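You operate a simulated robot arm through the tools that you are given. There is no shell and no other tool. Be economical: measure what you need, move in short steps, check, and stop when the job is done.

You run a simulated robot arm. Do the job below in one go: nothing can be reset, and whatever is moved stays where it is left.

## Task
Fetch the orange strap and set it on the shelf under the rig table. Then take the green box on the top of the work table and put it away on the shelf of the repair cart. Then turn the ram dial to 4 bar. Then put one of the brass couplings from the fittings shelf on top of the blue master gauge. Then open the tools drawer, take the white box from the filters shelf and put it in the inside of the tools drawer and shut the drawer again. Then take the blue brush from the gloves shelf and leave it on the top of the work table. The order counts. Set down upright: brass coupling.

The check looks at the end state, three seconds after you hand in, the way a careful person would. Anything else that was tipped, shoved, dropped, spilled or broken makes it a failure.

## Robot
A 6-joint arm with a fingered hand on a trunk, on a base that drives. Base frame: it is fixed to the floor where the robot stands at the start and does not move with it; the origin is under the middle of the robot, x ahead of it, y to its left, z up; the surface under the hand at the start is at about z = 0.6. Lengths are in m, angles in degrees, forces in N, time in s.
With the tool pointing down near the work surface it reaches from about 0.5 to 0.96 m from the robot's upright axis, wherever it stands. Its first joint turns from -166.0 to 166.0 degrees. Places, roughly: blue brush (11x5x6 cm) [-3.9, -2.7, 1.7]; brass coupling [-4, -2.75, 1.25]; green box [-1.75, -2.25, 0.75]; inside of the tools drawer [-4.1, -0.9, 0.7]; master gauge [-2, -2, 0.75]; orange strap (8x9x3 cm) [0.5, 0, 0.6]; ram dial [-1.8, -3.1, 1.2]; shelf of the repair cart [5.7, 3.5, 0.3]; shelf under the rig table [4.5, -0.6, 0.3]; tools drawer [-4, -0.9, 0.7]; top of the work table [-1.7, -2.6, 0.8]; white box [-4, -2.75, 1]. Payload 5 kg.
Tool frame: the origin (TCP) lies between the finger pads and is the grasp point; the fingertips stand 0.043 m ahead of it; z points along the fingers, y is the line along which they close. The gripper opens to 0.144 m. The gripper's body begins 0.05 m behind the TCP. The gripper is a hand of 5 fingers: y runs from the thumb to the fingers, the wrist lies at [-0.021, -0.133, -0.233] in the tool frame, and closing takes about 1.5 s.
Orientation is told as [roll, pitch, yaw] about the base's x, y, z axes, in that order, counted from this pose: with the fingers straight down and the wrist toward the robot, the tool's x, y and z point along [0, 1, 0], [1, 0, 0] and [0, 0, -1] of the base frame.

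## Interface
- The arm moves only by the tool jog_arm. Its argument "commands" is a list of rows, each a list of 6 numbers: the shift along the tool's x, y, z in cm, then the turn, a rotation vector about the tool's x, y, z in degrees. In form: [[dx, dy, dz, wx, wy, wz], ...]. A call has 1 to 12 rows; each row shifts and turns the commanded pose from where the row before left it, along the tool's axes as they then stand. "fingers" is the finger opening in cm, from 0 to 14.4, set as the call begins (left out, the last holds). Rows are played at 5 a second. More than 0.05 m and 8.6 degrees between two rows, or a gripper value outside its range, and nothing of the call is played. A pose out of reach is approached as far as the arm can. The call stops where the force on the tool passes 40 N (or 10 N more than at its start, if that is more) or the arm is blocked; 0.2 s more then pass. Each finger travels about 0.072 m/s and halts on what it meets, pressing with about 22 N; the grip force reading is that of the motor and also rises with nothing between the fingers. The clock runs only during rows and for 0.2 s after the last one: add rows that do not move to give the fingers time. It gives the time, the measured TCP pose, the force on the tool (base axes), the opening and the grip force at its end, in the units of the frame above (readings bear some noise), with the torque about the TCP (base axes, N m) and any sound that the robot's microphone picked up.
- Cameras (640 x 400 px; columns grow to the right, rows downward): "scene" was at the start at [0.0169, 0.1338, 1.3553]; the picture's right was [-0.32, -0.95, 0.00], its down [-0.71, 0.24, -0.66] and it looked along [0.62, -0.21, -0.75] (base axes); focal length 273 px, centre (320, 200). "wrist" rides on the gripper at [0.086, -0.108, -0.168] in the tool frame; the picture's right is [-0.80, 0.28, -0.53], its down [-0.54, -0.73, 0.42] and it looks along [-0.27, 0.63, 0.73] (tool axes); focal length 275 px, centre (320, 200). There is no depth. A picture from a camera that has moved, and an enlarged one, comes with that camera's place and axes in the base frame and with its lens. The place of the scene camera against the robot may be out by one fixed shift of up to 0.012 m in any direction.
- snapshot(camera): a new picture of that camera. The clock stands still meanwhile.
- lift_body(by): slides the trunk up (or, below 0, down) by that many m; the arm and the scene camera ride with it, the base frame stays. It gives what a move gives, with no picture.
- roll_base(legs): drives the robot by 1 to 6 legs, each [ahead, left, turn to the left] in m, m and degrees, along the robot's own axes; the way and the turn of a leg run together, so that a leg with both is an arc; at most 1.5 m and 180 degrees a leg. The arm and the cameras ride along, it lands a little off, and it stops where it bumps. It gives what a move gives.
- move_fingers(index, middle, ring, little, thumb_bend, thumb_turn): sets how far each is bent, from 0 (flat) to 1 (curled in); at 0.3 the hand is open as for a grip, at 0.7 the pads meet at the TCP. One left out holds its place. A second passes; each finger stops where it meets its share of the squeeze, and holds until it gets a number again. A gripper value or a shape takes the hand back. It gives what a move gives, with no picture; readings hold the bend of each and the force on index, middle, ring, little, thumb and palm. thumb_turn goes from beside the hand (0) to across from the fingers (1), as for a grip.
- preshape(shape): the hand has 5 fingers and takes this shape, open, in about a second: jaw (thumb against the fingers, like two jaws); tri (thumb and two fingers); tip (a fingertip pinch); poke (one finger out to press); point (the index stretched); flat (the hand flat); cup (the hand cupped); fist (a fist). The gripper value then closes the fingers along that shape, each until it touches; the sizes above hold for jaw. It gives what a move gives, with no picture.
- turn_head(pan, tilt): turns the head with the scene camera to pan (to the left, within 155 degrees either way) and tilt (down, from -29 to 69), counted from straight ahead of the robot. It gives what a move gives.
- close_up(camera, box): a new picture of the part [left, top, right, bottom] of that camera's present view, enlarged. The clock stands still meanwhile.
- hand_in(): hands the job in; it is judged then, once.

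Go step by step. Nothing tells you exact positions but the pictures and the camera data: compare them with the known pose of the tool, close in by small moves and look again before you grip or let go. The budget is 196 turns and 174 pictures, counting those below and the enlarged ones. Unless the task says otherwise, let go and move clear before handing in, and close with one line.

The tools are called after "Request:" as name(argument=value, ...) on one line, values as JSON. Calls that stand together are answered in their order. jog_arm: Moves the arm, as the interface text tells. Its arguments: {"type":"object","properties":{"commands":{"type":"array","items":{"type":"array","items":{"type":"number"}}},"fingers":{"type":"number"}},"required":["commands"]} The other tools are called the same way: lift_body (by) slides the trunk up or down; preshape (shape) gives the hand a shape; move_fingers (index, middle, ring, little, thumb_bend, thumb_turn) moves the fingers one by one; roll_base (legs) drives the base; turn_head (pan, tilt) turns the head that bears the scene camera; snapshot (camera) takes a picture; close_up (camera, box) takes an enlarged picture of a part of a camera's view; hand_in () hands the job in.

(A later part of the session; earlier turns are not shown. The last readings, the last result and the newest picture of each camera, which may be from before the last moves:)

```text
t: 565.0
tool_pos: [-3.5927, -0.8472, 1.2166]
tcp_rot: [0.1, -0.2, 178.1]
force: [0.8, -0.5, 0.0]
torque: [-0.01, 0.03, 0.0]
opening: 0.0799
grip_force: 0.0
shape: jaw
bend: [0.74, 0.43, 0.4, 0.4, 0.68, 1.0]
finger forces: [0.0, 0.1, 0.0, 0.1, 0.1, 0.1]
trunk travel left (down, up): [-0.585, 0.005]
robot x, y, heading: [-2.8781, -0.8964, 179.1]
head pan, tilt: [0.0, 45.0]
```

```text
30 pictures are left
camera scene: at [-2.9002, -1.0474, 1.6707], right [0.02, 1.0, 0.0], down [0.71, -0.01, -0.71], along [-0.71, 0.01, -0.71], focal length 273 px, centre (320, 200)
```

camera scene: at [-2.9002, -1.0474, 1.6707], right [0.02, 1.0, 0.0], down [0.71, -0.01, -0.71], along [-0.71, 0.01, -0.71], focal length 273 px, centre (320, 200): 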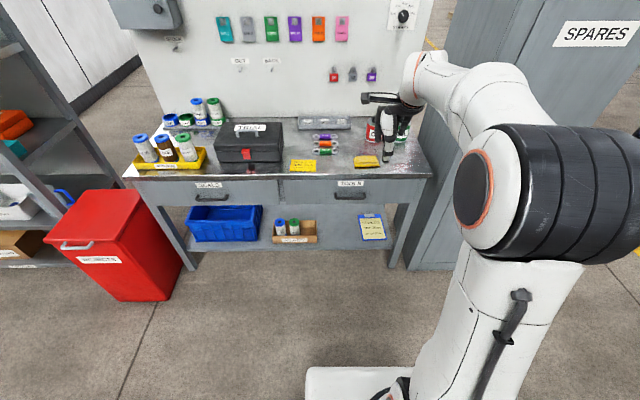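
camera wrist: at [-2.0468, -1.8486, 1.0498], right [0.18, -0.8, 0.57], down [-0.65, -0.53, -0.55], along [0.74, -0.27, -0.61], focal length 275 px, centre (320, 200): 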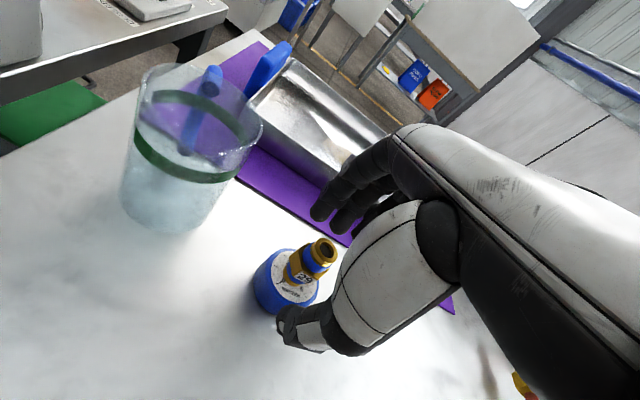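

The right-hand drawer is TOOLS, handle around (-3.89, -0.88, 0.7). A close look at the handle.

Request:
close_up(camera="scene", box=[270, 140, 440, 250])

```text
3.64 times, centred on (355, 195) of scene
camera zoom: at [-2.9002, -1.0474, 1.6707], right [0.02, 1.0, 0.0], down [0.71, -0.01, -0.71], along [-0.71, 0.01, -0.71], focal length 993 px, centre (193, 218)
```

zoom: 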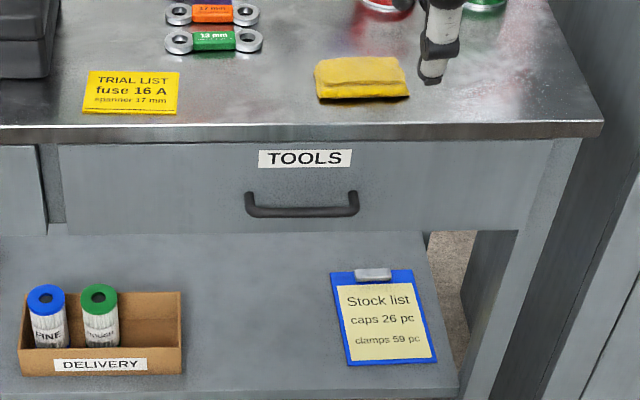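

The handle is a U-bar ~15 cm wide protruding ~3.5 cm, centre y≈-0.88. I'll lower the trunk and pitch the fingers to ~−48° to hook it over the bar, then look with the wrist camera.

Request:
lift_body(by=-0.33)

Request:
roll_base(legs=[[0.0, 0.033, 0.9]])

Request:
jog_arm(commands=[[0, 1, 0, -8, 0, 0], [0, 1, 0.1, -8, 0, 0], [0, 1, 0.3, -8, 0, 0], [0, 1, 0.4, -8, 0, 0], [0, 1, 0.6, -8, 0, 0], [0, 1, 0.8, -8, 0, 0], [0, 0, 0, 0, 0, 0]], fingers=9)

Request:
snapshot(camera="wrist")

```text
t: 568.2
tool_pos: [-3.5935, -0.8473, 0.8867]
tcp_rot: [0.2, -0.1, 178.2]
force: [0.1, 0.8, 0.1]
torque: [-0.01, -0.02, -0.01]
opening: 0.08
grip_force: 0.2
shape: jaw
bend: [0.74, 0.43, 0.4, 0.4, 0.68, 1.0]
finger forces: [0.0, 0.0, 0.0, 0.0, 0.0, 0.1]
trunk travel left (down, up): [-0.255, 0.335]
robot x, y, heading: [-2.8781, -0.8958, 179.2]
head pan, tilt: [0.0, 45.0]
```

```text
t: 569.1
tool_pos: [-3.5932, -0.8917, 0.887]
tcp_rot: [0.0, -0.2, 179.0]
force: [0.4, 0.1, -0.6]
torque: [0.0, -0.02, 0.03]
opening: 0.0797
grip_force: 0.0
shape: jaw
bend: [0.74, 0.43, 0.4, 0.4, 0.68, 1.0]
finger forces: [0.0, 0.0, 0.0, 0.0, 0.0, 0.1]
trunk travel left (down, up): [-0.255, 0.335]
robot x, y, heading: [-2.8794, -0.9278, 180.1]
head pan, tilt: [0.0, 45.0]
```

```text
t: 570.7
tool_pos: [-3.6227, -0.876, 0.876]
tcp_rot: [-1.7, -23.9, 176.6]
force: [-0.6, 0.0, 0.6]
torque: [0.04, -0.03, 0.01]
opening: 0.0898
grip_force: 0.0
shape: jaw
bend: [0.28, 0.4, 0.37, 0.4, 0.64, 1.0]
finger forces: [0.0, 0.0, 0.0, 0.0, 0.0, 0.0]
out of reach, approached as far as the arm can: row 3, 4, 5, 6
trunk travel left (down, up): [-0.255, 0.335]
robot x, y, heading: [-2.8778, -0.9273, 179.9]
head pan, tilt: [0.0, 45.0]
```

```text
28 pictures are left
camera wrist: at [-3.4619, -0.9764, 0.983], right [0.01, 0.78, 0.62], down [0.53, 0.52, -0.67], along [-0.85, 0.34, -0.41], focal length 275 px, centre (320, 200)
```

wrist: 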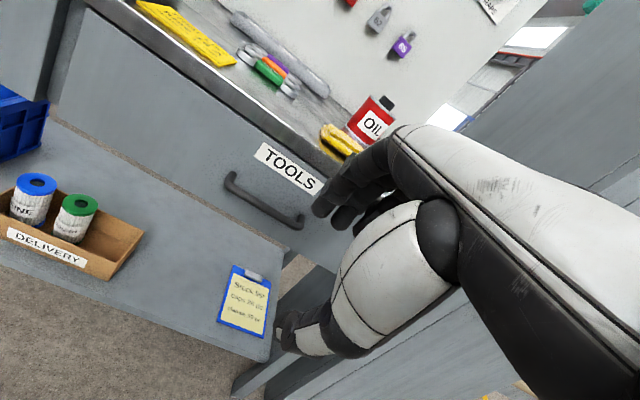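

Triangulated bar: (-3.826, -0.894, 0.754), drawer face ≈-3.86. With this −24° pitch the fingertips can drop into the gap behind the bar: move over it, then look from the scene camera.

Request:
roll_base(legs=[[0.188, 0, 0]])

Request:
jog_arm(commands=[[1.5, 0, 0, 0, 0, 0], [0, -0.8, 1.8, 0, 0, 0], [0, 0, 0, 0, 0, 0], [0, 0, 0, 0, 0, 0]], fingers=5)

Request:
snapshot(camera="wrist")

Request:
close_up(camera="scene", box=[280, 160, 440, 280])

```text
t: 572.2
tool_pos: [-3.8088, -0.8748, 0.8773]
tcp_rot: [-1.6, -24.0, 176.6]
force: [22.3, -0.1, 13.1]
torque: [-0.02, 0.35, 0.08]
opening: 0.0811
grip_force: 0.2
shape: jaw
bend: [0.75, 0.43, 0.37, 0.4, 0.64, 1.0]
finger forces: [16.8, 8.7, 0.1, 0.1, 0.1, 0.0]
trunk travel left (down, up): [-0.255, 0.335]
robot x, y, heading: [-3.0677, -0.9245, 179.9]
head pan, tilt: [0.0, 45.0]
```

```text
t: 573.2
tool_pos: [-3.8111, -0.887, 0.8649]
tcp_rot: [-1.8, -24.1, 176.5]
force: [11.2, -1.4, 18.0]
torque: [0.35, 0.97, -0.15]
opening: 0.0499
grip_force: 0.1
shape: jaw
bend: [0.74, 0.53, 0.49, 0.46, 0.73, 1.0]
finger forces: [0.1, 21.0, 0.0, 0.1, 0.0, 0.0]
out of reach, approached as far as the arm can: row 1, 2
trunk travel left (down, up): [-0.255, 0.335]
robot x, y, heading: [-3.0707, -0.9284, 180.1]
head pan, tilt: [0.0, 45.0]
```

```text
27 pictures are left
camera wrist: at [-3.6502, -0.9879, 0.97], right [0.02, 0.78, 0.63], down [0.53, 0.52, -0.67], along [-0.85, 0.34, -0.4], focal length 275 px, centre (320, 200)
```

wrist: 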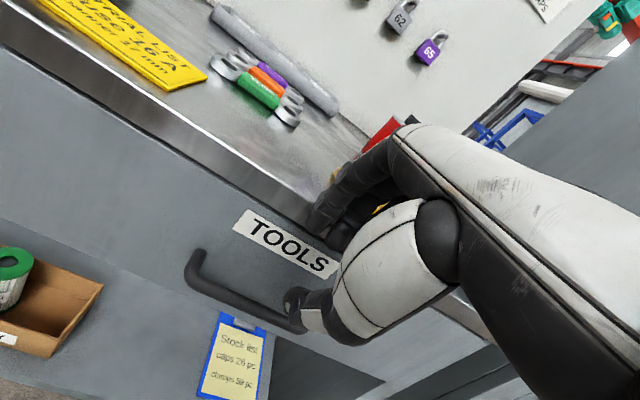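

```text
3.33 times, centred on (360, 220) of scene
camera zoom: at [-3.0843, -1.0804, 1.3409], right [0.0, 1.0, 0.0], down [0.71, 0.0, -0.71], along [-0.71, 0.0, -0.71], focal length 910 px, centre (187, 133)
```

zoom: 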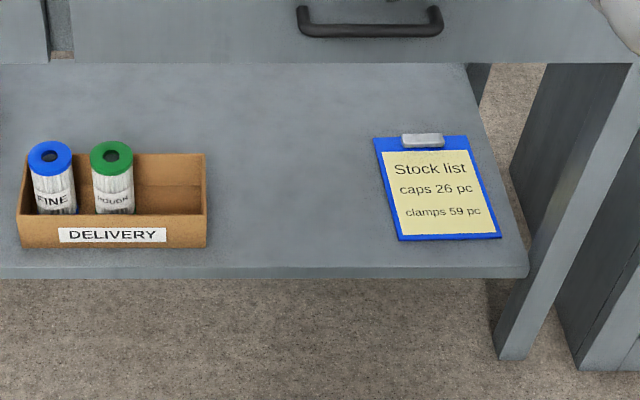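

The fingertips met the bench edge; back off. A flatter hand (fingers above, thumb below the bar) is better, so I'll step back and pitch further with more arm extension.

Request:
roll_base(legs=[[-0.17, 0, 0]])

Request:
lift_body(by=-0.1)

Request:
jog_arm(commands=[[0, 2.5, 1.0, -7, 0, 0], [0, 2.4, 1.4, -8, 0, 0], [0, 2.2, 1.7, -8, 0, 0], [0, 2.0, 2.0, -8, 0, 0], [0, 1.5, 2.0, -8, 0, 0], [0, 0, 0, 0, 0, 0]], fingers=7)

```text
t: 574.7
tool_pos: [-3.6446, -0.885, 0.8596]
tcp_rot: [-1.7, -23.8, 176.4]
force: [-0.3, -0.4, 0.4]
torque: [0.0, -0.01, -0.01]
opening: 0.0502
grip_force: 0.1
shape: jaw
bend: [0.74, 0.51, 0.49, 0.46, 0.73, 1.0]
finger forces: [0.0, 0.0, 0.0, 0.1, 0.1, 0.0]
trunk travel left (down, up): [-0.255, 0.335]
robot x, y, heading: [-2.8999, -0.9277, 179.7]
head pan, tilt: [0.0, 45.0]
```

```text
t: 576.0
tool_pos: [-3.6439, -0.8844, 0.7606]
tcp_rot: [-1.8, -24.0, 176.3]
force: [-0.2, 0.1, 1.6]
torque: [0.0, 0.0, 0.03]
opening: 0.0503
grip_force: 0.0
shape: jaw
bend: [0.74, 0.51, 0.49, 0.46, 0.73, 1.0]
finger forces: [0.0, 0.0, 0.1, 0.0, 0.0, 0.1]
trunk travel left (down, up): [-0.155, 0.435]
robot x, y, heading: [-2.9049, -0.9296, 179.7]
head pan, tilt: [0.0, 45.0]
```

```text
t: 577.4
tool_pos: [-3.7797, -0.8743, 0.7634]
tcp_rot: [-3.4, -62.9, 178.6]
force: [0.3, 0.1, -0.3]
torque: [-0.03, 0.0, 0.01]
opening: 0.0697
grip_force: 0.0
shape: jaw
bend: [0.74, 0.45, 0.42, 0.41, 0.71, 1.0]
finger forces: [0.1, 0.0, 0.0, 0.0, 0.1, 0.1]
trunk travel left (down, up): [-0.155, 0.435]
robot x, y, heading: [-2.9015, -0.9313, 179.7]
head pan, tilt: [0.0, 45.0]
```

Pitch −63° achieved. Align laterally, advance along the fingers over the bar, and close.

Request:
jog_arm(commands=[[1.9, 0.9, 0, 0, 0, 0], [0, 0, 0, 0, 0, 0], [0, 0, 1.4, 0, 0, 0], [0, 0, 1.2, 0, 0, 0], [0, 0, 0, 0, 0, 0]], fingers=5)

Request:
snapshot(camera="wrist")

```text
t: 578.6
tool_pos: [-3.8085, -0.8911, 0.7602]
tcp_rot: [-3.5, -62.8, 178.8]
force: [-0.8, 0.8, 0.0]
torque: [0.04, -0.02, 0.0]
opening: 0.0505
grip_force: 0.1
shape: jaw
bend: [0.74, 0.51, 0.49, 0.46, 0.73, 1.0]
finger forces: [0.1, 0.1, 0.1, 0.1, 0.0, 0.0]
trunk travel left (down, up): [-0.155, 0.435]
robot x, y, heading: [-2.9021, -0.9271, 179.9]
head pan, tilt: [0.0, 45.0]
```

```text
25 pictures are left
camera wrist: at [-3.6182, -0.9919, 0.7377], right [0.41, 0.75, 0.52], down [0.0, 0.57, -0.82], along [-0.91, 0.33, 0.23], focal length 275 px, centre (320, 200)
```

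wrist: 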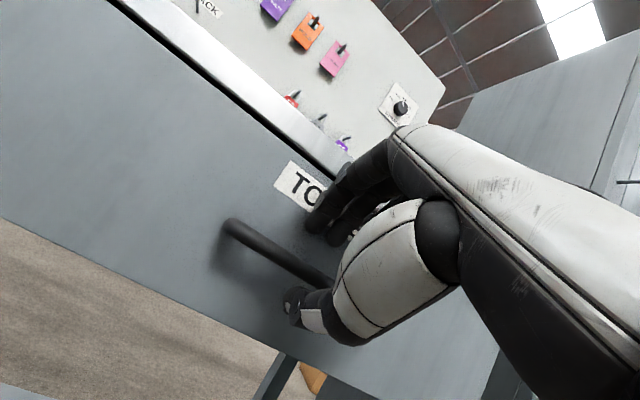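

The bar lies between fingers and thumb. Close on it.

Request:
jog_arm(commands=[[0, 0, 0.4, 0, 0, 0], [0, 0, 0, 0, 0, 0], [0, 0, 0, 0, 0, 0], [0, 0, 0, 0, 0, 0], [0, 0, 0, 0, 0, 0], [0, 0, 0, 0, 0, 0]], fingers=0)

```text
t: 580.0
tool_pos: [-3.8126, -0.8922, 0.7579]
tcp_rot: [-3.4, -62.9, 178.8]
force: [-0.6, -0.6, -1.5]
torque: [0.12, 0.01, 0.01]
opening: 0.009
grip_force: 21.6
shape: jaw
bend: [0.7, 0.7, 0.7, 0.7, 0.74, 1.0]
finger forces: [10.5, 5.7, 2.1, 0.0, 19.2, 0.1]
trunk travel left (down, up): [-0.155, 0.435]
robot x, y, heading: [-2.9015, -0.9244, 179.8]
head pan, tilt: [0.0, 45.0]
```

Gripped (bar ~9 mm). Pull by backing the base.

Request:
roll_base(legs=[[-0.12, 0, 0]])

Request:
turn_head(pan=5, tilt=35)

Request:
snapshot(camera="scene")

```text
t: 581.2
tool_pos: [-3.6909, -0.8926, 0.7587]
tcp_rot: [-3.4, -62.7, 178.5]
force: [-0.7, 5.1, -2.6]
torque: [0.19, -0.05, -0.09]
opening: 0.009
grip_force: 21.8
shape: jaw
bend: [0.7, 0.7, 0.7, 0.7, 0.74, 1.0]
finger forces: [11.1, 6.0, 2.4, 0.0, 21.3, 0.0]
trunk travel left (down, up): [-0.155, 0.435]
robot x, y, heading: [-2.7785, -0.9292, 179.7]
head pan, tilt: [0.0, 45.0]
```

```text
t: 582.0
tool_pos: [-3.6894, -0.8913, 0.7583]
tcp_rot: [-3.5, -62.9, 178.6]
force: [-0.7, 1.7, -1.6]
torque: [0.12, -0.01, -0.03]
opening: 0.0086
grip_force: 21.6
shape: jaw
bend: [0.7, 0.7, 0.7, 0.7, 0.74, 1.0]
finger forces: [11.4, 6.2, 2.5, 0.0, 21.2, 0.0]
trunk travel left (down, up): [-0.155, 0.435]
robot x, y, heading: [-2.7799, -0.9313, 179.5]
head pan, tilt: [5.0, 35.0]
```

```text
24 pictures are left
camera scene: at [-2.8054, -1.0889, 1.2555], right [-0.08, 1.0, 0.0], down [0.57, 0.05, -0.82], along [-0.82, -0.07, -0.57], focal length 273 px, centre (320, 200)
```

scene: 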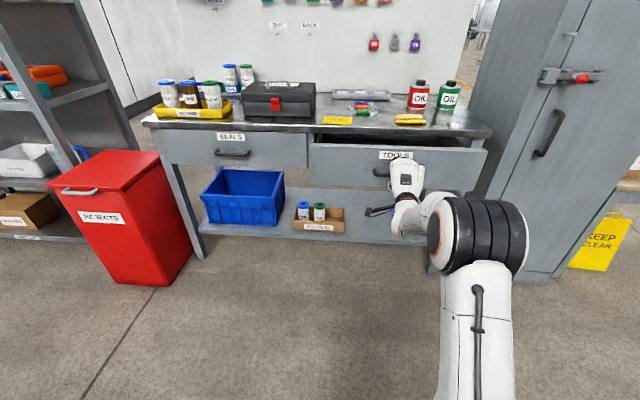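

The drawer is opening. Pull another 14 cm, then release.

Request:
roll_base(legs=[[-0.14, 0, 0]])

Request:
jog_arm(commands=[[0, 0, 0, 0, 0, 0], [0, 0, 0, 0, 0, 0], [0, 0, 0, 0, 0, 0], [0, 0, 0, 0, 0, 0]], fingers=6)

Request:
jog_arm(commands=[[0, 0, -3, 0, 0, 0], [0, 0, -3, 0, 0, 0], [0, 0, -3, 0, 0, 0], [0, 0, 0, 0, 0, 0]])

Request:
snapshot(camera="scene")

```text
t: 583.3
tool_pos: [-3.5516, -0.8929, 0.759]
tcp_rot: [-3.4, -62.8, 178.5]
force: [-0.3, 15.8, -1.4]
torque: [0.39, -0.04, -0.41]
opening: 0.0088
grip_force: 21.0
shape: jaw
bend: [0.7, 0.7, 0.7, 0.7, 0.74, 1.0]
finger forces: [11.3, 5.9, 2.7, 0.0, 21.0, 0.1]
trunk travel left (down, up): [-0.155, 0.435]
robot x, y, heading: [-2.642, -0.9277, 179.7]
head pan, tilt: [5.0, 35.0]
```

```text
t: 584.3
tool_pos: [-3.5521, -0.8932, 0.7585]
tcp_rot: [-3.4, -62.8, 178.6]
force: [-0.9, -0.7, -0.3]
torque: [-0.03, 0.01, 0.01]
opening: 0.0597
grip_force: 0.0
shape: jaw
bend: [0.74, 0.48, 0.46, 0.43, 0.72, 1.0]
finger forces: [0.2, 0.0, 0.1, 0.0, 0.0, 0.0]
trunk travel left (down, up): [-0.155, 0.435]
robot x, y, heading: [-2.6422, -0.9305, 179.6]
head pan, tilt: [5.0, 35.0]
```

```text
t: 585.3
tool_pos: [-3.4712, -0.9008, 0.7985]
tcp_rot: [-3.3, -62.8, 178.6]
force: [-0.5, -0.4, -0.9]
torque: [-0.01, -0.02, 0.01]
opening: 0.0598
grip_force: 0.2
shape: jaw
bend: [0.74, 0.48, 0.46, 0.43, 0.72, 1.0]
finger forces: [0.1, 0.0, 0.1, 0.1, 0.0, 0.1]
trunk travel left (down, up): [-0.155, 0.435]
robot x, y, heading: [-2.6461, -0.9284, 179.8]
head pan, tilt: [5.0, 35.0]
```

```text
23 pictures are left
camera scene: at [-2.6673, -1.0895, 1.2556], right [-0.08, 1.0, 0.0], down [0.57, 0.05, -0.82], along [-0.82, -0.07, -0.57], focal length 273 px, centre (320, 200)
```

scene: 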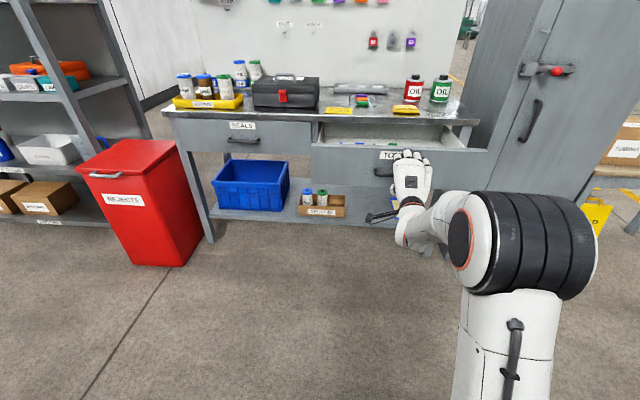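

The drawer is open ~26 cm. Now fetch the white FUSES box (≈(-3.98, -2.733), top z≈0.965). Raise, unpitch to −15°, strafe to the rack and check with the wrist camera.

Request:
lift_body(by=0.3)

Request:
jog_arm(commands=[[0, -1, -2, 8, 0, 0], [0, -1, -2, 8, 0, 0], [0, -1.5, -1.5, 8, 0, 0], [0, -2, -1, 8, 0, 0], [0, -2, -1, 8, 0, 0], [0, -2, -0.5, 8, 0, 0], [0, 0, 0, 0, 3.4, 0], [0, 0, 0, 0, 0, 0]], fingers=12.5)

Request:
roll_base(legs=[[0, 1.4, 0], [0, 0.45, 0], [0.35, 0, 0.3]])

Request:
snapshot(camera="wrist")

```text
t: 588.3
tool_pos: [-3.4713, -0.9002, 1.097]
tcp_rot: [-3.4, -62.8, 178.7]
force: [-0.3, -0.1, -0.9]
torque: [0.02, 0.01, 0.01]
opening: 0.0598
grip_force: 0.1
shape: jaw
bend: [0.74, 0.48, 0.46, 0.43, 0.72, 1.0]
finger forces: [0.0, 0.0, 0.0, 0.1, 0.1, 0.1]
trunk travel left (down, up): [-0.455, 0.135]
robot x, y, heading: [-2.6461, -0.9287, 180.0]
head pan, tilt: [5.0, 35.0]
```

```text
t: 590.1
tool_pos: [-3.3567, -0.9143, 1.0907]
tcp_rot: [0.8, -19.9, 177.1]
force: [0.6, -0.2, 0.3]
torque: [0.03, -0.02, -0.01]
opening: 0.1248
grip_force: 0.0
shape: jaw
bend: [0.27, 0.33, 0.31, 0.32, 0.44, 0.98]
finger forces: [0.1, 0.0, 0.1, 0.0, 0.1, 0.1]
out of reach, approached as far as the arm can: row 5
trunk travel left (down, up): [-0.455, 0.135]
robot x, y, heading: [-2.6382, -0.9278, 179.9]
head pan, tilt: [5.0, 35.0]
```

```text
t: 601.3
tool_pos: [-3.7137, -2.7849, 1.0903]
tcp_rot: [0.7, -19.9, 177.5]
force: [-1.5, -0.1, -0.7]
torque: [-0.02, -0.04, 0.01]
opening: 0.125
grip_force: 0.1
shape: jaw
bend: [0.27, 0.33, 0.31, 0.32, 0.44, 0.98]
finger forces: [0.0, 0.0, 0.0, 0.0, 0.0, 0.0]
trunk travel left (down, up): [-0.455, 0.135]
robot x, y, heading: [-2.9967, -2.7917, -179.6]
head pan, tilt: [5.0, 35.0]
```

```text
22 pictures are left
camera wrist: at [-3.5581, -2.8747, 1.2121], right [-0.05, 0.81, 0.59], down [0.56, 0.51, -0.65], along [-0.83, 0.29, -0.48], focal length 275 px, centre (320, 200)
```

wrist: 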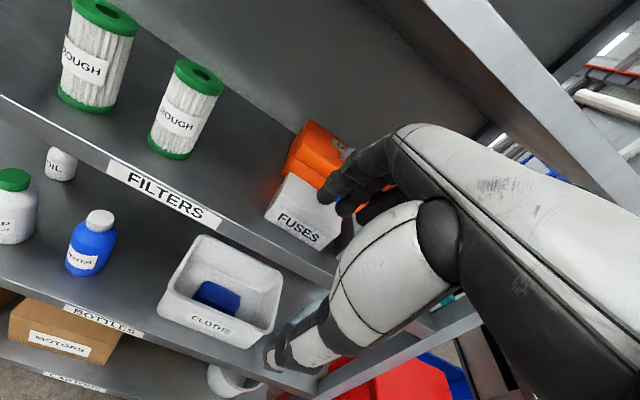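

Box measured: centre (-3.98, -2.733), depth 8.4 cm, width 12.5 cm, z 0.90–0.967. Level the hand to −8°, align, and move in above it.

Request:
jog_arm(commands=[[-2.6, 0, 0, 6, 0, 0], [-2.6, 0, 0, 6, 0, -2], [0, -0.4, 2.6, 0, 0, 0], [0, -0.4, 2.6, 0, 0, 0], [0, 0, 0, 0, 0, 0]], fingers=11)

Request:
roll_base(legs=[[0.15, 0, -0.3]])

Request:
snapshot(camera="wrist")

```text
t: 602.5
tool_pos: [-3.7117, -2.7313, 1.0361]
tcp_rot: [0.3, -8.0, 179.6]
force: [0.9, 0.6, -0.6]
torque: [-0.04, -0.03, -0.02]
opening: 0.1102
grip_force: 0.0
shape: jaw
bend: [0.26, 0.35, 0.33, 0.33, 0.54, 0.99]
finger forces: [0.1, 0.1, 0.0, 0.0, 0.0, 0.1]
trunk travel left (down, up): [-0.455, 0.135]
robot x, y, heading: [-2.9992, -2.7945, -179.8]
head pan, tilt: [5.0, 35.0]
```

```text
t: 603.9
tool_pos: [-3.8611, -2.7294, 1.0345]
tcp_rot: [0.3, -7.9, 179.6]
force: [0.0, -1.6, 0.4]
torque: [0.02, -0.03, 0.02]
opening: 0.1101
grip_force: 0.1
shape: jaw
bend: [0.26, 0.35, 0.33, 0.33, 0.54, 0.99]
finger forces: [0.0, 0.0, 0.0, 0.0, 0.0, 0.0]
trunk travel left (down, up): [-0.455, 0.135]
robot x, y, heading: [-3.1465, -2.7911, -179.8]
head pan, tilt: [5.0, 35.0]
```

```text
21 pictures are left
camera wrist: at [-3.7317, -2.8163, 1.1866], right [-0.2, 0.8, 0.56], down [0.66, 0.54, -0.52], along [-0.72, 0.27, -0.64], focal length 275 px, centre (320, 200)
```

wrist: 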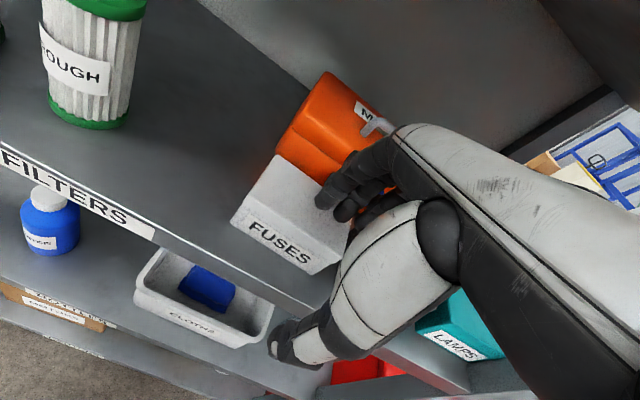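

The box is lower but deeper than thought (x -3.93…-4.04, top ≈0.94) with the orange case ~5 cm behind. I'll use a 13.4 cm opening, pitch −4°, and enter just above it.

Request:
jog_arm(commands=[[0, 0, 2.1, 4, 0, 0], [0, 0, 2.1, 0, 0, 0], [0.3, 3.9, 0.28, 0, 0, 0], [0, 3.9, 0.28, 0, 0, 0], [0, 3.8, 0.27, 0, 0, 0], [0, 0, 0, 0, 0, 0]], fingers=13.4)

Request:
snapshot(camera="wrist")

Request:
turn_head(pan=20, tilt=30)

Request:
snapshot(camera="scene")

```text
t: 604.5
tool_pos: [-3.8717, -2.7292, 1.0141]
tcp_rot: [0.0, -5.8, 179.5]
force: [4.9, -1.4, 19.5]
torque: [0.29, 1.33, -0.04]
opening: 0.1317
grip_force: 0.1
shape: jaw
bend: [0.29, 0.3, 0.3, 0.31, 0.33, 0.98]
finger forces: [0.0, 18.8, 0.0, 0.0, 0.0, 0.0]
trunk travel left (down, up): [-0.455, 0.135]
robot x, y, heading: [-3.1467, -2.7927, -180.0]
head pan, tilt: [5.0, 35.0]
stopped in row 3: the force on the tool passed its limit at 49 N (the readings are from after the stop); the commanded pose is now the measured one
```

```text
20 pictures are left
camera wrist: at [-3.7478, -2.8166, 1.1702], right [-0.22, 0.8, 0.56], down [0.68, 0.54, -0.49], along [-0.7, 0.27, -0.66], focal length 275 px, centre (320, 200)
```

wrist: 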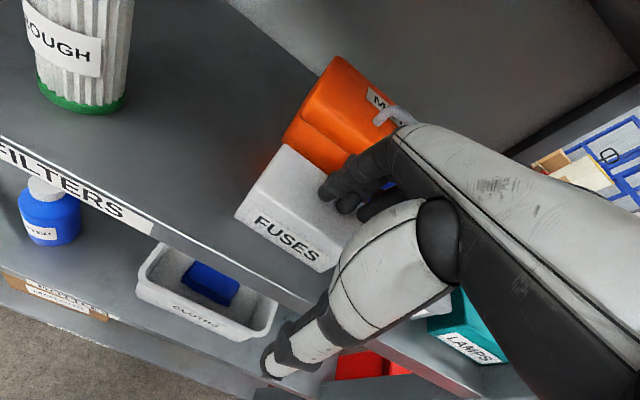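

```text
t: 605.3
tool_pos: [-3.8701, -2.7293, 1.0139]
tcp_rot: [-0.1, -5.7, 179.6]
force: [5.8, -0.6, 29.9]
torque: [0.41, 2.31, -0.02]
opening: 0.1317
grip_force: 0.0
shape: jaw
bend: [0.29, 0.3, 0.3, 0.31, 0.33, 0.98]
finger forces: [0.7, 30.0, 0.0, 0.0, 0.1, 0.0]
trunk travel left (down, up): [-0.455, 0.135]
robot x, y, heading: [-3.1497, -2.7916, -179.8]
head pan, tilt: [20.0, 30.0]
```

```text
19 pictures are left
camera scene: at [-3.1664, -2.9791, 1.5635], right [-0.34, 0.94, 0.0], down [0.47, 0.17, -0.87], along [-0.81, -0.3, -0.5], focal length 273 px, centre (320, 200)
```

scene: 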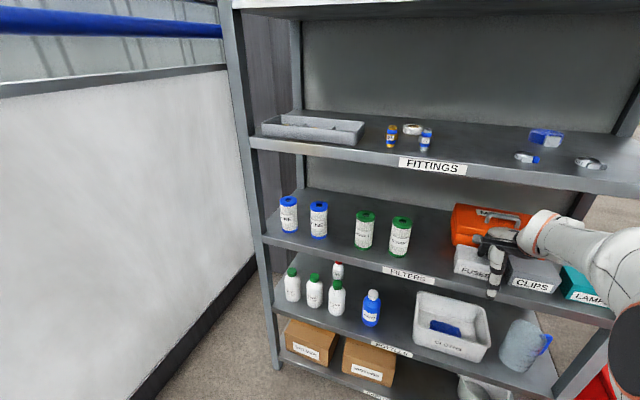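

The middle finger met the box top: so top ≈0.975, shelf ≈0.932, box x -3.904…-3.995, centre y≈-2.746. Raise, realign, and go in again.

Request:
jog_arm(commands=[[0, 0.2, -2.0, 0, 0, 0], [0, 0.1, -1.0, 1.7, 0, 0], [1.0, 3.9, 0.28, 0, 0, 0], [0.7, 3.9, 0.28, 0, 0, 0], [0, 0, 0, 0, 0, 0]], fingers=12)

Request:
snapshot(camera="wrist")

```text
t: 606.5
tool_pos: [-3.9465, -2.7465, 1.0377]
tcp_rot: [0.2, -3.5, 179.5]
force: [-1.1, -0.8, -0.7]
torque: [-0.02, -0.02, -0.01]
opening: 0.12
grip_force: 0.1
shape: jaw
bend: [0.26, 0.33, 0.32, 0.32, 0.48, 0.99]
finger forces: [0.0, 0.1, 0.1, 0.0, 0.0, 0.0]
trunk travel left (down, up): [-0.455, 0.135]
robot x, y, heading: [-3.1461, -2.7974, -179.8]
head pan, tilt: [20.0, 30.0]
```

```text
18 pictures are left
camera wrist: at [-3.8303, -2.8327, 1.1992], right [-0.24, 0.8, 0.55], down [0.7, 0.54, -0.47], along [-0.67, 0.27, -0.69], focal length 275 px, centre (320, 200)
```

wrist: 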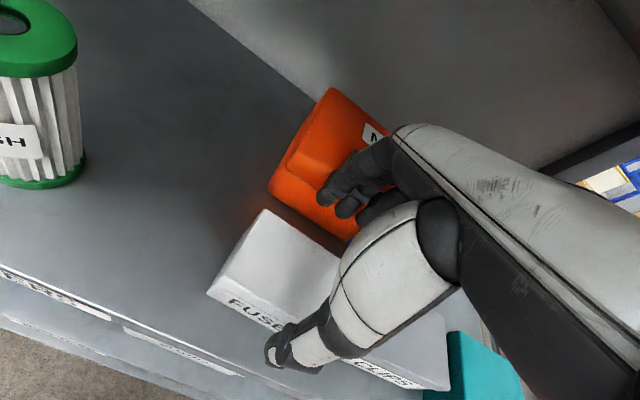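

Consistent: centre (-3.95, -2.747). Descend around it and close.

Request:
jog_arm(commands=[[0, -0.3, 2, 0, 0, 0], [0, -0.1, 1.5, 0, 0, 0], [0, -0.1, 1.5, 0, 0, 0], [0, 0, 0, 0, 0, 0]])

Request:
jog_arm(commands=[[0, 0, 0, 0, 0, 0], [0, 0, 0, 0, 0, 0], [0, 0, 0, 0, 0, 0], [0, 0, 0, 0, 0, 0], [0, 0, 0, 0, 0, 0], [0, 0, 0, 0, 0, 0]], fingers=5)

Request:
jog_arm(commands=[[0, 0, -1, 0, 0, 0], [0, 0, -1, 0, 0, 0], [0, 0, 0, 0, 0, 0]])

Request:
snapshot(camera="wrist")

```text
t: 607.5
tool_pos: [-3.9469, -2.7475, 0.9883]
tcp_rot: [0.1, -3.5, 179.4]
force: [1.2, -1.7, 0.2]
torque: [-0.01, 0.02, -0.01]
opening: 0.12
grip_force: 0.0
shape: jaw
bend: [0.26, 0.33, 0.32, 0.32, 0.48, 0.99]
finger forces: [0.0, 0.1, 0.0, 0.7, 0.1, 0.0]
trunk travel left (down, up): [-0.455, 0.135]
robot x, y, heading: [-3.1459, -2.7937, -179.9]
head pan, tilt: [20.0, 30.0]
```

```text
t: 608.9
tool_pos: [-3.9477, -2.7469, 0.9879]
tcp_rot: [0.1, -3.4, 179.5]
force: [-1.5, 0.3, 0.7]
torque: [0.02, -0.06, 0.01]
opening: 0.0743
grip_force: 22.2
shape: jaw
bend: [0.74, 0.44, 0.42, 0.42, 0.69, 1.0]
finger forces: [10.4, 5.8, 2.4, 1.2, 19.9, 0.1]
trunk travel left (down, up): [-0.455, 0.135]
robot x, y, heading: [-3.1485, -2.7988, -180.0]
head pan, tilt: [20.0, 30.0]
```

```text
t: 609.7
tool_pos: [-3.946, -2.7452, 1.0082]
tcp_rot: [0.1, -3.5, 179.4]
force: [-0.3, -0.6, -1.2]
torque: [-0.03, 0.0, 0.01]
opening: 0.0746
grip_force: 21.9
shape: jaw
bend: [0.74, 0.44, 0.42, 0.42, 0.69, 1.0]
finger forces: [10.5, 5.6, 2.6, 1.1, 20.0, 0.0]
trunk travel left (down, up): [-0.455, 0.135]
robot x, y, heading: [-3.15, -2.7933, -179.8]
head pan, tilt: [20.0, 30.0]
```

```text
17 pictures are left
camera wrist: at [-3.8283, -2.8322, 1.1686], right [-0.24, 0.8, 0.55], down [0.7, 0.54, -0.47], along [-0.67, 0.27, -0.69], focal length 275 px, centre (320, 200)
```

wrist: 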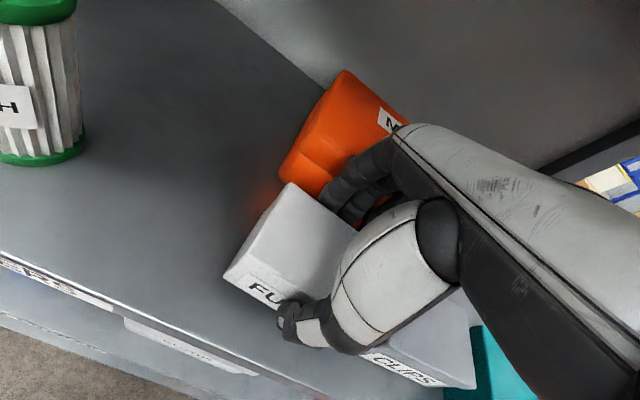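

White box held. Back out and carry it to the open drawer.

Request:
roll_base(legs=[[-0.5, 0, 0], [0, -1.4, 0], [0, -0.42, 0]])

Request:
turn_head(pan=0, tilt=45)

Request:
snapshot(camera="scene")

Request:
snapshot(camera="wrist")

```text
t: 621.3
tool_pos: [-3.43, -0.9334, 1.0071]
tcp_rot: [0.2, -3.5, 178.6]
force: [-0.1, 0.0, -1.4]
torque: [0.0, -0.01, 0.01]
opening: 0.0747
grip_force: 21.5
shape: jaw
bend: [0.74, 0.44, 0.42, 0.42, 0.69, 1.0]
finger forces: [10.6, 5.7, 2.5, 1.2, 19.9, 0.0]
trunk travel left (down, up): [-0.455, 0.135]
robot x, y, heading: [-2.6352, -0.993, 179.2]
head pan, tilt: [20.0, 30.0]
```

```text
t: 622.1
tool_pos: [-3.4307, -0.9341, 1.0082]
tcp_rot: [0.2, -3.6, 178.6]
force: [-0.6, -0.4, -0.9]
torque: [0.0, 0.02, 0.01]
opening: 0.0744
grip_force: 21.7
shape: jaw
bend: [0.74, 0.44, 0.42, 0.42, 0.69, 1.0]
finger forces: [10.5, 5.8, 2.4, 1.1, 19.9, 0.1]
trunk travel left (down, up): [-0.455, 0.135]
robot x, y, heading: [-2.6354, -0.9951, 179.5]
head pan, tilt: [0.0, 45.0]
```

```text
16 pictures are left
camera scene: at [-2.6546, -1.149, 1.5408], right [0.01, 1.0, 0.0], down [0.71, -0.01, -0.71], along [-0.71, 0.01, -0.71], focal length 273 px, centre (320, 200)
```

scene: 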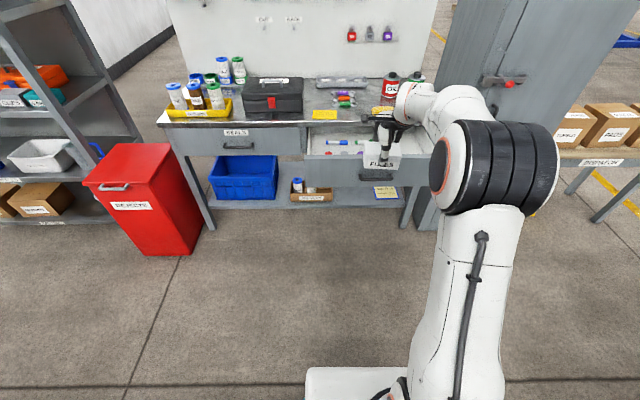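

```text
15 pictures are left
camera wrist: at [-3.3144, -1.0225, 1.1686], right [-0.23, 0.8, 0.55], down [0.71, 0.52, -0.47], along [-0.66, 0.28, -0.69], focal length 275 px, centre (320, 200)
```

wrist: 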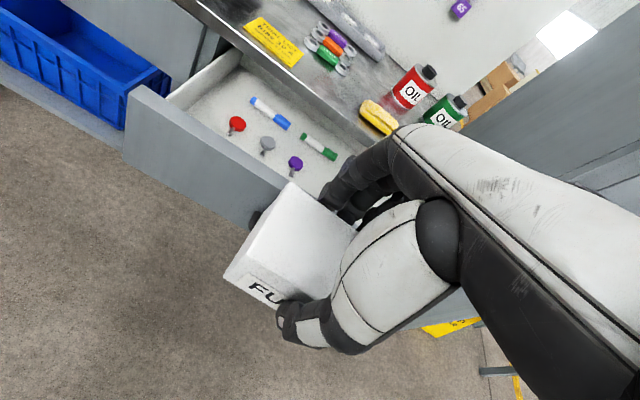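

The drawer holds markers and tokens on its left/middle; the right part (y>-0.8) should be free. Strafe right and look before lowering.

Request:
roll_base(legs=[[0, -0.23, 0.6], [0.2, 0, 0]])

Request:
snapshot(camera="wrist")

```text
t: 625.1
tool_pos: [-3.6279, -0.7072, 1.0082]
tcp_rot: [0.1, -3.6, 178.9]
force: [0.1, 0.1, -2.2]
torque: [0.0, -0.01, -0.02]
opening: 0.0742
grip_force: 21.6
shape: jaw
bend: [0.74, 0.44, 0.43, 0.42, 0.69, 1.0]
finger forces: [10.5, 5.7, 2.6, 1.2, 19.9, 0.1]
trunk travel left (down, up): [-0.455, 0.135]
robot x, y, heading: [-2.8308, -0.7648, 179.7]
head pan, tilt: [0.0, 45.0]
```

```text
14 pictures are left
camera wrist: at [-3.5116, -0.7943, 1.1682], right [-0.24, 0.8, 0.55], down [0.71, 0.53, -0.47], along [-0.67, 0.28, -0.69], focal length 275 px, centre (320, 200)
```

wrist: 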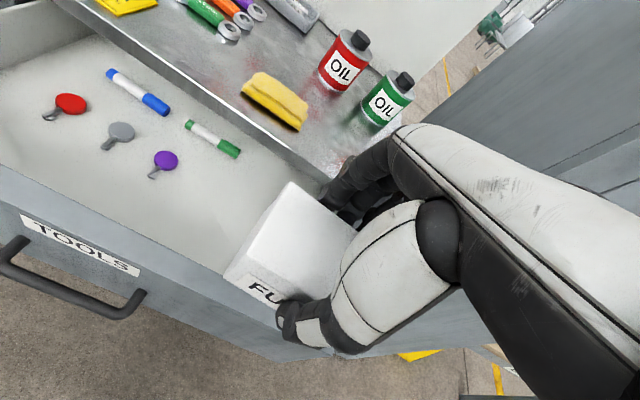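

The right side of the drawer is free; floor z≈0.68. Move to (-3.74, -0.725) and lower with the trunk.

Request:
roll_base(legs=[[0.11, 0.018, 0]])

Request:
lift_body(by=-0.17)

Request:
snapshot(camera="wrist")

```text
t: 626.3
tool_pos: [-3.7377, -0.7231, 1.0082]
tcp_rot: [0.0, -3.5, 178.8]
force: [-0.6, 0.3, -2.2]
torque: [-0.02, -0.01, 0.03]
opening: 0.0744
grip_force: 22.4
shape: jaw
bend: [0.74, 0.44, 0.43, 0.43, 0.69, 1.0]
finger forces: [10.6, 5.7, 2.5, 1.2, 20.1, 0.0]
trunk travel left (down, up): [-0.455, 0.135]
robot x, y, heading: [-2.9437, -0.7775, 179.3]
head pan, tilt: [0.0, 45.0]
```

```text
t: 628.2
tool_pos: [-3.7367, -0.7223, 0.8376]
tcp_rot: [0.2, -3.4, 179.0]
force: [-1.0, -0.7, -1.7]
torque: [-0.03, 0.0, 0.01]
opening: 0.0744
grip_force: 22.4
shape: jaw
bend: [0.74, 0.44, 0.43, 0.43, 0.69, 1.0]
finger forces: [10.5, 5.7, 2.6, 1.2, 20.1, 0.0]
trunk travel left (down, up): [-0.285, 0.305]
robot x, y, heading: [-2.9382, -0.7763, 179.5]
head pan, tilt: [0.0, 45.0]
```

```text
13 pictures are left
camera wrist: at [-3.6205, -0.811, 0.9982], right [-0.24, 0.8, 0.55], down [0.71, 0.53, -0.47], along [-0.66, 0.28, -0.69], focal length 275 px, centre (320, 200)
```

wrist: 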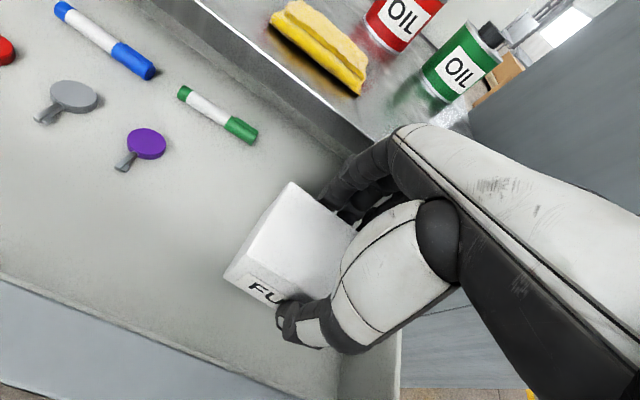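

Inside the drawer's footprint, clear of everything. Lower to contact in small steps.

Request:
jog_arm(commands=[[0, -0.1, 2, 0, 0, 0], [0, -0.1, 2, 0, 0, 0], [0, -0.1, 2, 0, 0, 0], [0, -0.1, 1.5, 0, 0, 0], [0, 0, 0, 0, 0, 0]])

Request:
jog_arm(commands=[[0, 0, 0.5, 0, 0, 0], [0, 0, 0.5, 0, 0, 0], [0, 0, 0, 0, 0, 0]])

Request:
jog_arm(commands=[[0, 0, 0.5, 0, 0, 0], [0, 0, 0, 0, 0, 0]])

Request:
jog_arm(commands=[[0, 0, 0.4, 0, 0, 0], [0, 0, 0, 0, 0, 0]])

```text
t: 629.4
tool_pos: [-3.7375, -0.724, 0.7613]
tcp_rot: [0.1, -3.5, 178.9]
force: [-0.8, 0.7, -1.8]
torque: [-0.03, 0.0, -0.04]
opening: 0.0744
grip_force: 22.2
shape: jaw
bend: [0.74, 0.44, 0.43, 0.43, 0.69, 1.0]
finger forces: [10.6, 5.6, 2.6, 1.2, 20.0, 0.0]
trunk travel left (down, up): [-0.285, 0.305]
robot x, y, heading: [-2.9383, -0.7796, 179.5]
head pan, tilt: [0.0, 45.0]
```

```text
t: 630.2
tool_pos: [-3.738, -0.7233, 0.7513]
tcp_rot: [0.1, -3.4, 178.9]
force: [0.3, -0.4, -1.2]
torque: [-0.01, 0.0, 0.04]
opening: 0.0746
grip_force: 22.4
shape: jaw
bend: [0.74, 0.44, 0.43, 0.43, 0.69, 1.0]
finger forces: [10.5, 5.7, 2.6, 1.2, 20.0, 0.0]
trunk travel left (down, up): [-0.285, 0.305]
robot x, y, heading: [-2.938, -0.7773, 179.6]
head pan, tilt: [0.0, 45.0]
```

```text
t: 630.8
tool_pos: [-3.7392, -0.7238, 0.7484]
tcp_rot: [0.1, -3.5, 178.9]
force: [-0.1, -0.3, 0.5]
torque: [0.02, 0.0, 0.02]
opening: 0.0744
grip_force: 22.0
shape: jaw
bend: [0.74, 0.44, 0.43, 0.43, 0.69, 1.0]
finger forces: [10.6, 5.9, 2.7, 1.3, 20.2, 0.1]
trunk travel left (down, up): [-0.285, 0.305]
robot x, y, heading: [-2.9393, -0.7802, 179.6]
head pan, tilt: [0.0, 45.0]
```

```text
t: 631.4
tool_pos: [-3.741, -0.7233, 0.7466]
tcp_rot: [0.0, -3.8, 178.9]
force: [-0.6, 0.0, 16.3]
torque: [0.09, -0.16, 0.05]
opening: 0.075
grip_force: 21.9
shape: jaw
bend: [0.74, 0.44, 0.42, 0.42, 0.69, 1.0]
finger forces: [11.9, 6.8, 3.2, 1.8, 22.9, 0.0]
trunk travel left (down, up): [-0.285, 0.305]
robot x, y, heading: [-2.9425, -0.7796, 179.2]
head pan, tilt: [0.0, 45.0]
```

Contact with the drawer floor. Ease, release, rise.

Request:
jog_arm(commands=[[0, 0, -0.2, 0, 0, 0], [0, 0, 0, 0, 0, 0]])

Request:
jog_arm(commands=[[0, 0, 0, 0, 0, 0], [0, 0, 0, 0, 0, 0], [0, 0, 0, 0, 0, 0], [0, 0, 0, 0, 0, 0], [0, 0, 0, 0, 0, 0]], fingers=11)

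Request:
lift_body(by=0.25)

Request:
roll_base(legs=[[-0.3, 0, 0.6]])

Request:
snapshot(camera="wrist")

```text
t: 632.0
tool_pos: [-3.7382, -0.7227, 0.7462]
tcp_rot: [0.0, -3.6, 178.8]
force: [-1.5, 1.2, 16.8]
torque: [0.11, -0.03, 0.06]
opening: 0.075
grip_force: 21.9
shape: jaw
bend: [0.74, 0.44, 0.42, 0.43, 0.69, 1.0]
finger forces: [11.8, 7.0, 3.2, 1.6, 22.7, 0.0]
trunk travel left (down, up): [-0.285, 0.305]
robot x, y, heading: [-2.9377, -0.7803, 179.6]
head pan, tilt: [0.0, 45.0]
```

```text
t: 633.2
tool_pos: [-3.7383, -0.723, 0.7445]
tcp_rot: [0.1, -3.5, 179.0]
force: [-0.3, 0.4, -0.4]
torque: [0.0, 0.0, -0.01]
opening: 0.1095
grip_force: 0.0
shape: jaw
bend: [0.26, 0.35, 0.33, 0.34, 0.55, 0.99]
finger forces: [0.0, 0.0, 0.0, 0.0, 0.0, 0.0]
trunk travel left (down, up): [-0.285, 0.305]
robot x, y, heading: [-2.9392, -0.7815, 179.7]
head pan, tilt: [0.0, 45.0]
```

```text
t: 635.8
tool_pos: [-3.7387, -0.7242, 0.9951]
tcp_rot: [0.1, -3.4, 178.9]
force: [-0.2, 0.9, 0.2]
torque: [0.0, 0.02, 0.02]
opening: 0.1099
grip_force: 0.0
shape: jaw
bend: [0.26, 0.35, 0.33, 0.34, 0.55, 0.99]
finger forces: [0.1, 0.0, 0.1, 0.0, 0.0, 0.0]
trunk travel left (down, up): [-0.535, 0.055]
robot x, y, heading: [-2.9404, -0.7808, 179.4]
head pan, tilt: [0.0, 45.0]
```

```text
t: 637.8
tool_pos: [-3.4386, -0.7349, 0.9944]
tcp_rot: [0.1, -3.5, 179.8]
force: [-0.1, 0.4, -0.4]
torque: [-0.01, 0.0, -0.01]
opening: 0.1093
grip_force: 0.1
shape: jaw
bend: [0.26, 0.35, 0.33, 0.34, 0.55, 0.99]
finger forces: [0.0, 0.1, 0.0, 0.1, 0.0, 0.0]
trunk travel left (down, up): [-0.535, 0.055]
robot x, y, heading: [-2.6405, -0.7833, -179.8]
head pan, tilt: [0.0, 45.0]
```

```text
12 pictures are left
camera wrist: at [-3.3202, -0.8223, 1.1564], right [-0.25, 0.8, 0.55], down [0.7, 0.54, -0.47], along [-0.67, 0.27, -0.69], focal length 275 px, centre (320, 200)
```

wrist: 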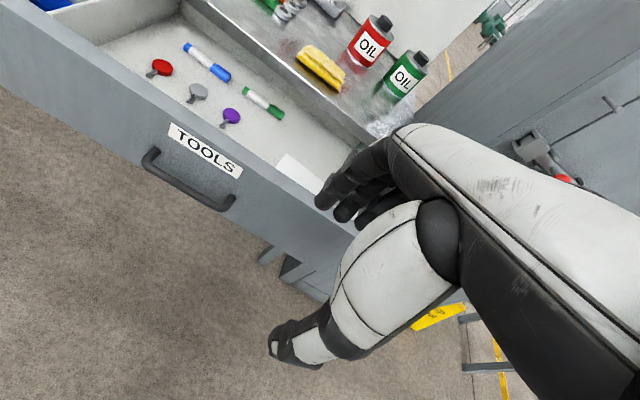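

The white box lies in the drawer. To shut it I'll grip the handle again as before and push. Back off, shift left to the handle and pitch the hand.

Request:
roll_base(legs=[[-0.15, 0.16, -0.2]])

Request:
jog_arm(commands=[[0, 1.27, -1.12, -7.5, 0, 0], [0, 1.41, -0.95, -7.5, 0, 0], [0, 1.52, -0.76, -7.5, 0, 0], [0, 1.6, -0.55, -7.5, 0, 0], [0, 1.66, -0.34, -7.5, 0, 0], [0, 1.69, -0.12, -7.5, 0, 0], [0, 1.69, 0.1, -7.5, 0, 0], [0, 1.67, 0.32, -7, 0, 0], [0, 0, 0, 0, 0, 0]], fingers=6)

Request:
lift_body(by=-0.3)

```text
t: 639.5
tool_pos: [-3.2869, -0.8918, 0.9956]
tcp_rot: [0.1, -3.5, 179.3]
force: [-0.3, 0.1, 0.6]
torque: [0.03, 0.02, 0.04]
opening: 0.1099
grip_force: 0.0
shape: jaw
bend: [0.26, 0.35, 0.33, 0.34, 0.55, 0.99]
finger forces: [0.0, 0.0, 0.0, 0.1, 0.1, 0.0]
trunk travel left (down, up): [-0.535, 0.055]
robot x, y, heading: [-2.4918, -0.9402, 179.9]
head pan, tilt: [0.0, 45.0]
```

```text
t: 641.5
tool_pos: [-3.3915, -0.8799, 1.077]
tcp_rot: [4.7, -48.7, 179.9]
force: [0.6, 0.1, 0.0]
torque: [0.0, 0.0, 0.01]
opening: 0.0603
grip_force: 0.0
shape: jaw
bend: [0.74, 0.48, 0.46, 0.43, 0.72, 1.0]
finger forces: [0.0, 0.0, 0.0, 0.0, 0.0, 0.1]
out of reach, approached as far as the arm can: row 2, 3, 4, 7, 8
trunk travel left (down, up): [-0.535, 0.055]
robot x, y, heading: [-2.4889, -0.948, 179.9]
head pan, tilt: [0.0, 45.0]
```

```text
t: 644.5
tool_pos: [-3.3921, -0.8788, 0.7788]
tcp_rot: [4.7, -48.6, 179.9]
force: [-1.0, 0.5, 0.3]
torque: [0.01, -0.04, -0.03]
opening: 0.0602
grip_force: 0.1
shape: jaw
bend: [0.74, 0.48, 0.46, 0.43, 0.72, 1.0]
finger forces: [0.0, 0.1, 0.0, 0.1, 0.0, 0.2]
trunk travel left (down, up): [-0.235, 0.355]
robot x, y, heading: [-2.4883, -0.9438, 180.2]
head pan, tilt: [0.0, 45.0]
```

Request:
jog_arm(commands=[[0, 1.0, 1.1, -6, 0, 0], [0, 0.9, 1.2, -6, -2, 0], [0, 0, 0, 0, 0, 0]])

Request:
snapshot(camera="wrist")

```text
t: 645.3
tool_pos: [-3.4382, -0.8513, 0.7996]
tcp_rot: [6.1, -56.8, 178.8]
force: [0.2, 0.1, -0.5]
torque: [0.02, 0.03, -0.02]
opening: 0.0603
grip_force: 0.1
shape: jaw
bend: [0.74, 0.48, 0.46, 0.43, 0.72, 1.0]
finger forces: [0.0, 0.1, 0.0, 0.1, 0.0, 0.0]
out of reach, approached as far as the arm can: row 1, 2
trunk travel left (down, up): [-0.235, 0.355]
robot x, y, heading: [-2.4884, -0.9431, 179.8]
head pan, tilt: [0.0, 45.0]
```

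```text
11 pictures are left
camera wrist: at [-3.2334, -0.924, 0.8061], right [0.24, 0.84, 0.48], down [0.01, 0.49, -0.87], along [-0.97, 0.21, 0.11], focal length 275 px, centre (320, 200)
```

wrist: 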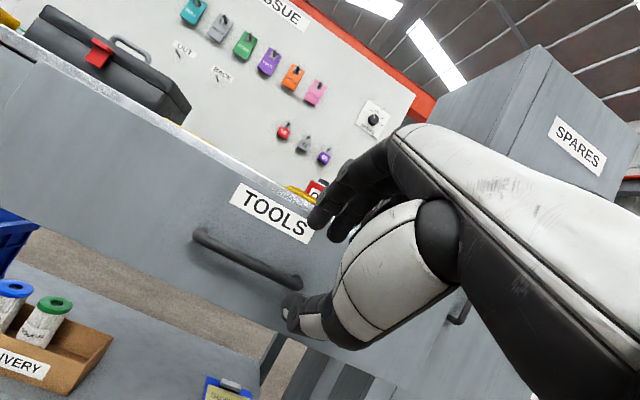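

Bar confirmed at (-3.575, -0.891, 0.74). Align, advance onto it and grip.

Request:
lift_body(by=-0.043)

Request:
roll_base(legs=[[0, 0.038, 0]])

Request:
roll_base(legs=[[0.112, 0, 0]])

Request:
snapshot(camera="wrist")

```text
t: 646.2
tool_pos: [-3.4377, -0.8524, 0.7578]
tcp_rot: [6.1, -56.7, 178.9]
force: [0.2, 0.0, -0.2]
torque: [0.03, -0.02, 0.0]
opening: 0.0604
grip_force: 0.0
shape: jaw
bend: [0.74, 0.48, 0.46, 0.43, 0.72, 1.0]
finger forces: [0.0, 0.0, 0.0, 0.0, 0.0, 0.0]
trunk travel left (down, up): [-0.192, 0.398]
robot x, y, heading: [-2.4888, -0.9425, 180.2]
head pan, tilt: [0.0, 45.0]
```

```text
t: 647.0
tool_pos: [-3.4371, -0.8903, 0.7574]
tcp_rot: [6.2, -56.7, 178.7]
force: [-0.9, -0.3, -0.1]
torque: [0.02, 0.01, -0.02]
opening: 0.06
grip_force: 0.1
shape: jaw
bend: [0.74, 0.48, 0.46, 0.43, 0.72, 1.0]
finger forces: [0.1, 0.1, 0.0, 0.0, 0.1, 0.0]
trunk travel left (down, up): [-0.192, 0.398]
robot x, y, heading: [-2.4895, -0.9851, 179.9]
head pan, tilt: [0.0, 45.0]
```

```text
t: 648.2
tool_pos: [-3.5507, -0.8869, 0.7576]
tcp_rot: [6.0, -56.8, 178.5]
force: [0.5, -0.2, 0.7]
torque: [0.03, -0.03, -0.02]
opening: 0.06
grip_force: 0.0
shape: jaw
bend: [0.74, 0.48, 0.46, 0.43, 0.72, 1.0]
finger forces: [0.0, 0.0, 0.0, 0.0, 0.0, 0.0]
trunk travel left (down, up): [-0.192, 0.398]
robot x, y, heading: [-2.6021, -0.9808, 180.0]
head pan, tilt: [0.0, 45.0]
```

```text
10 pictures are left
camera wrist: at [-3.3457, -0.9601, 0.763], right [0.24, 0.84, 0.48], down [0.01, 0.49, -0.87], along [-0.97, 0.21, 0.11], focal length 275 px, centre (320, 200)
```

wrist: 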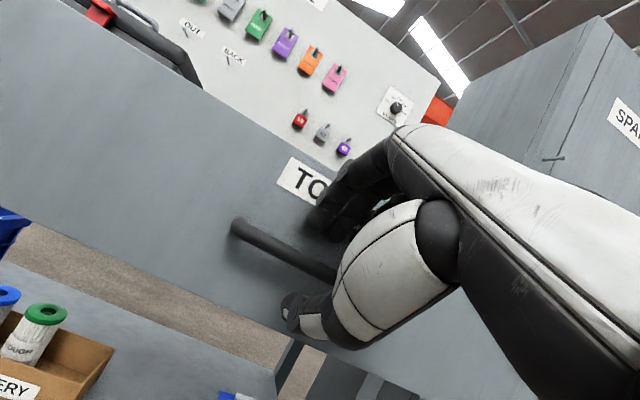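

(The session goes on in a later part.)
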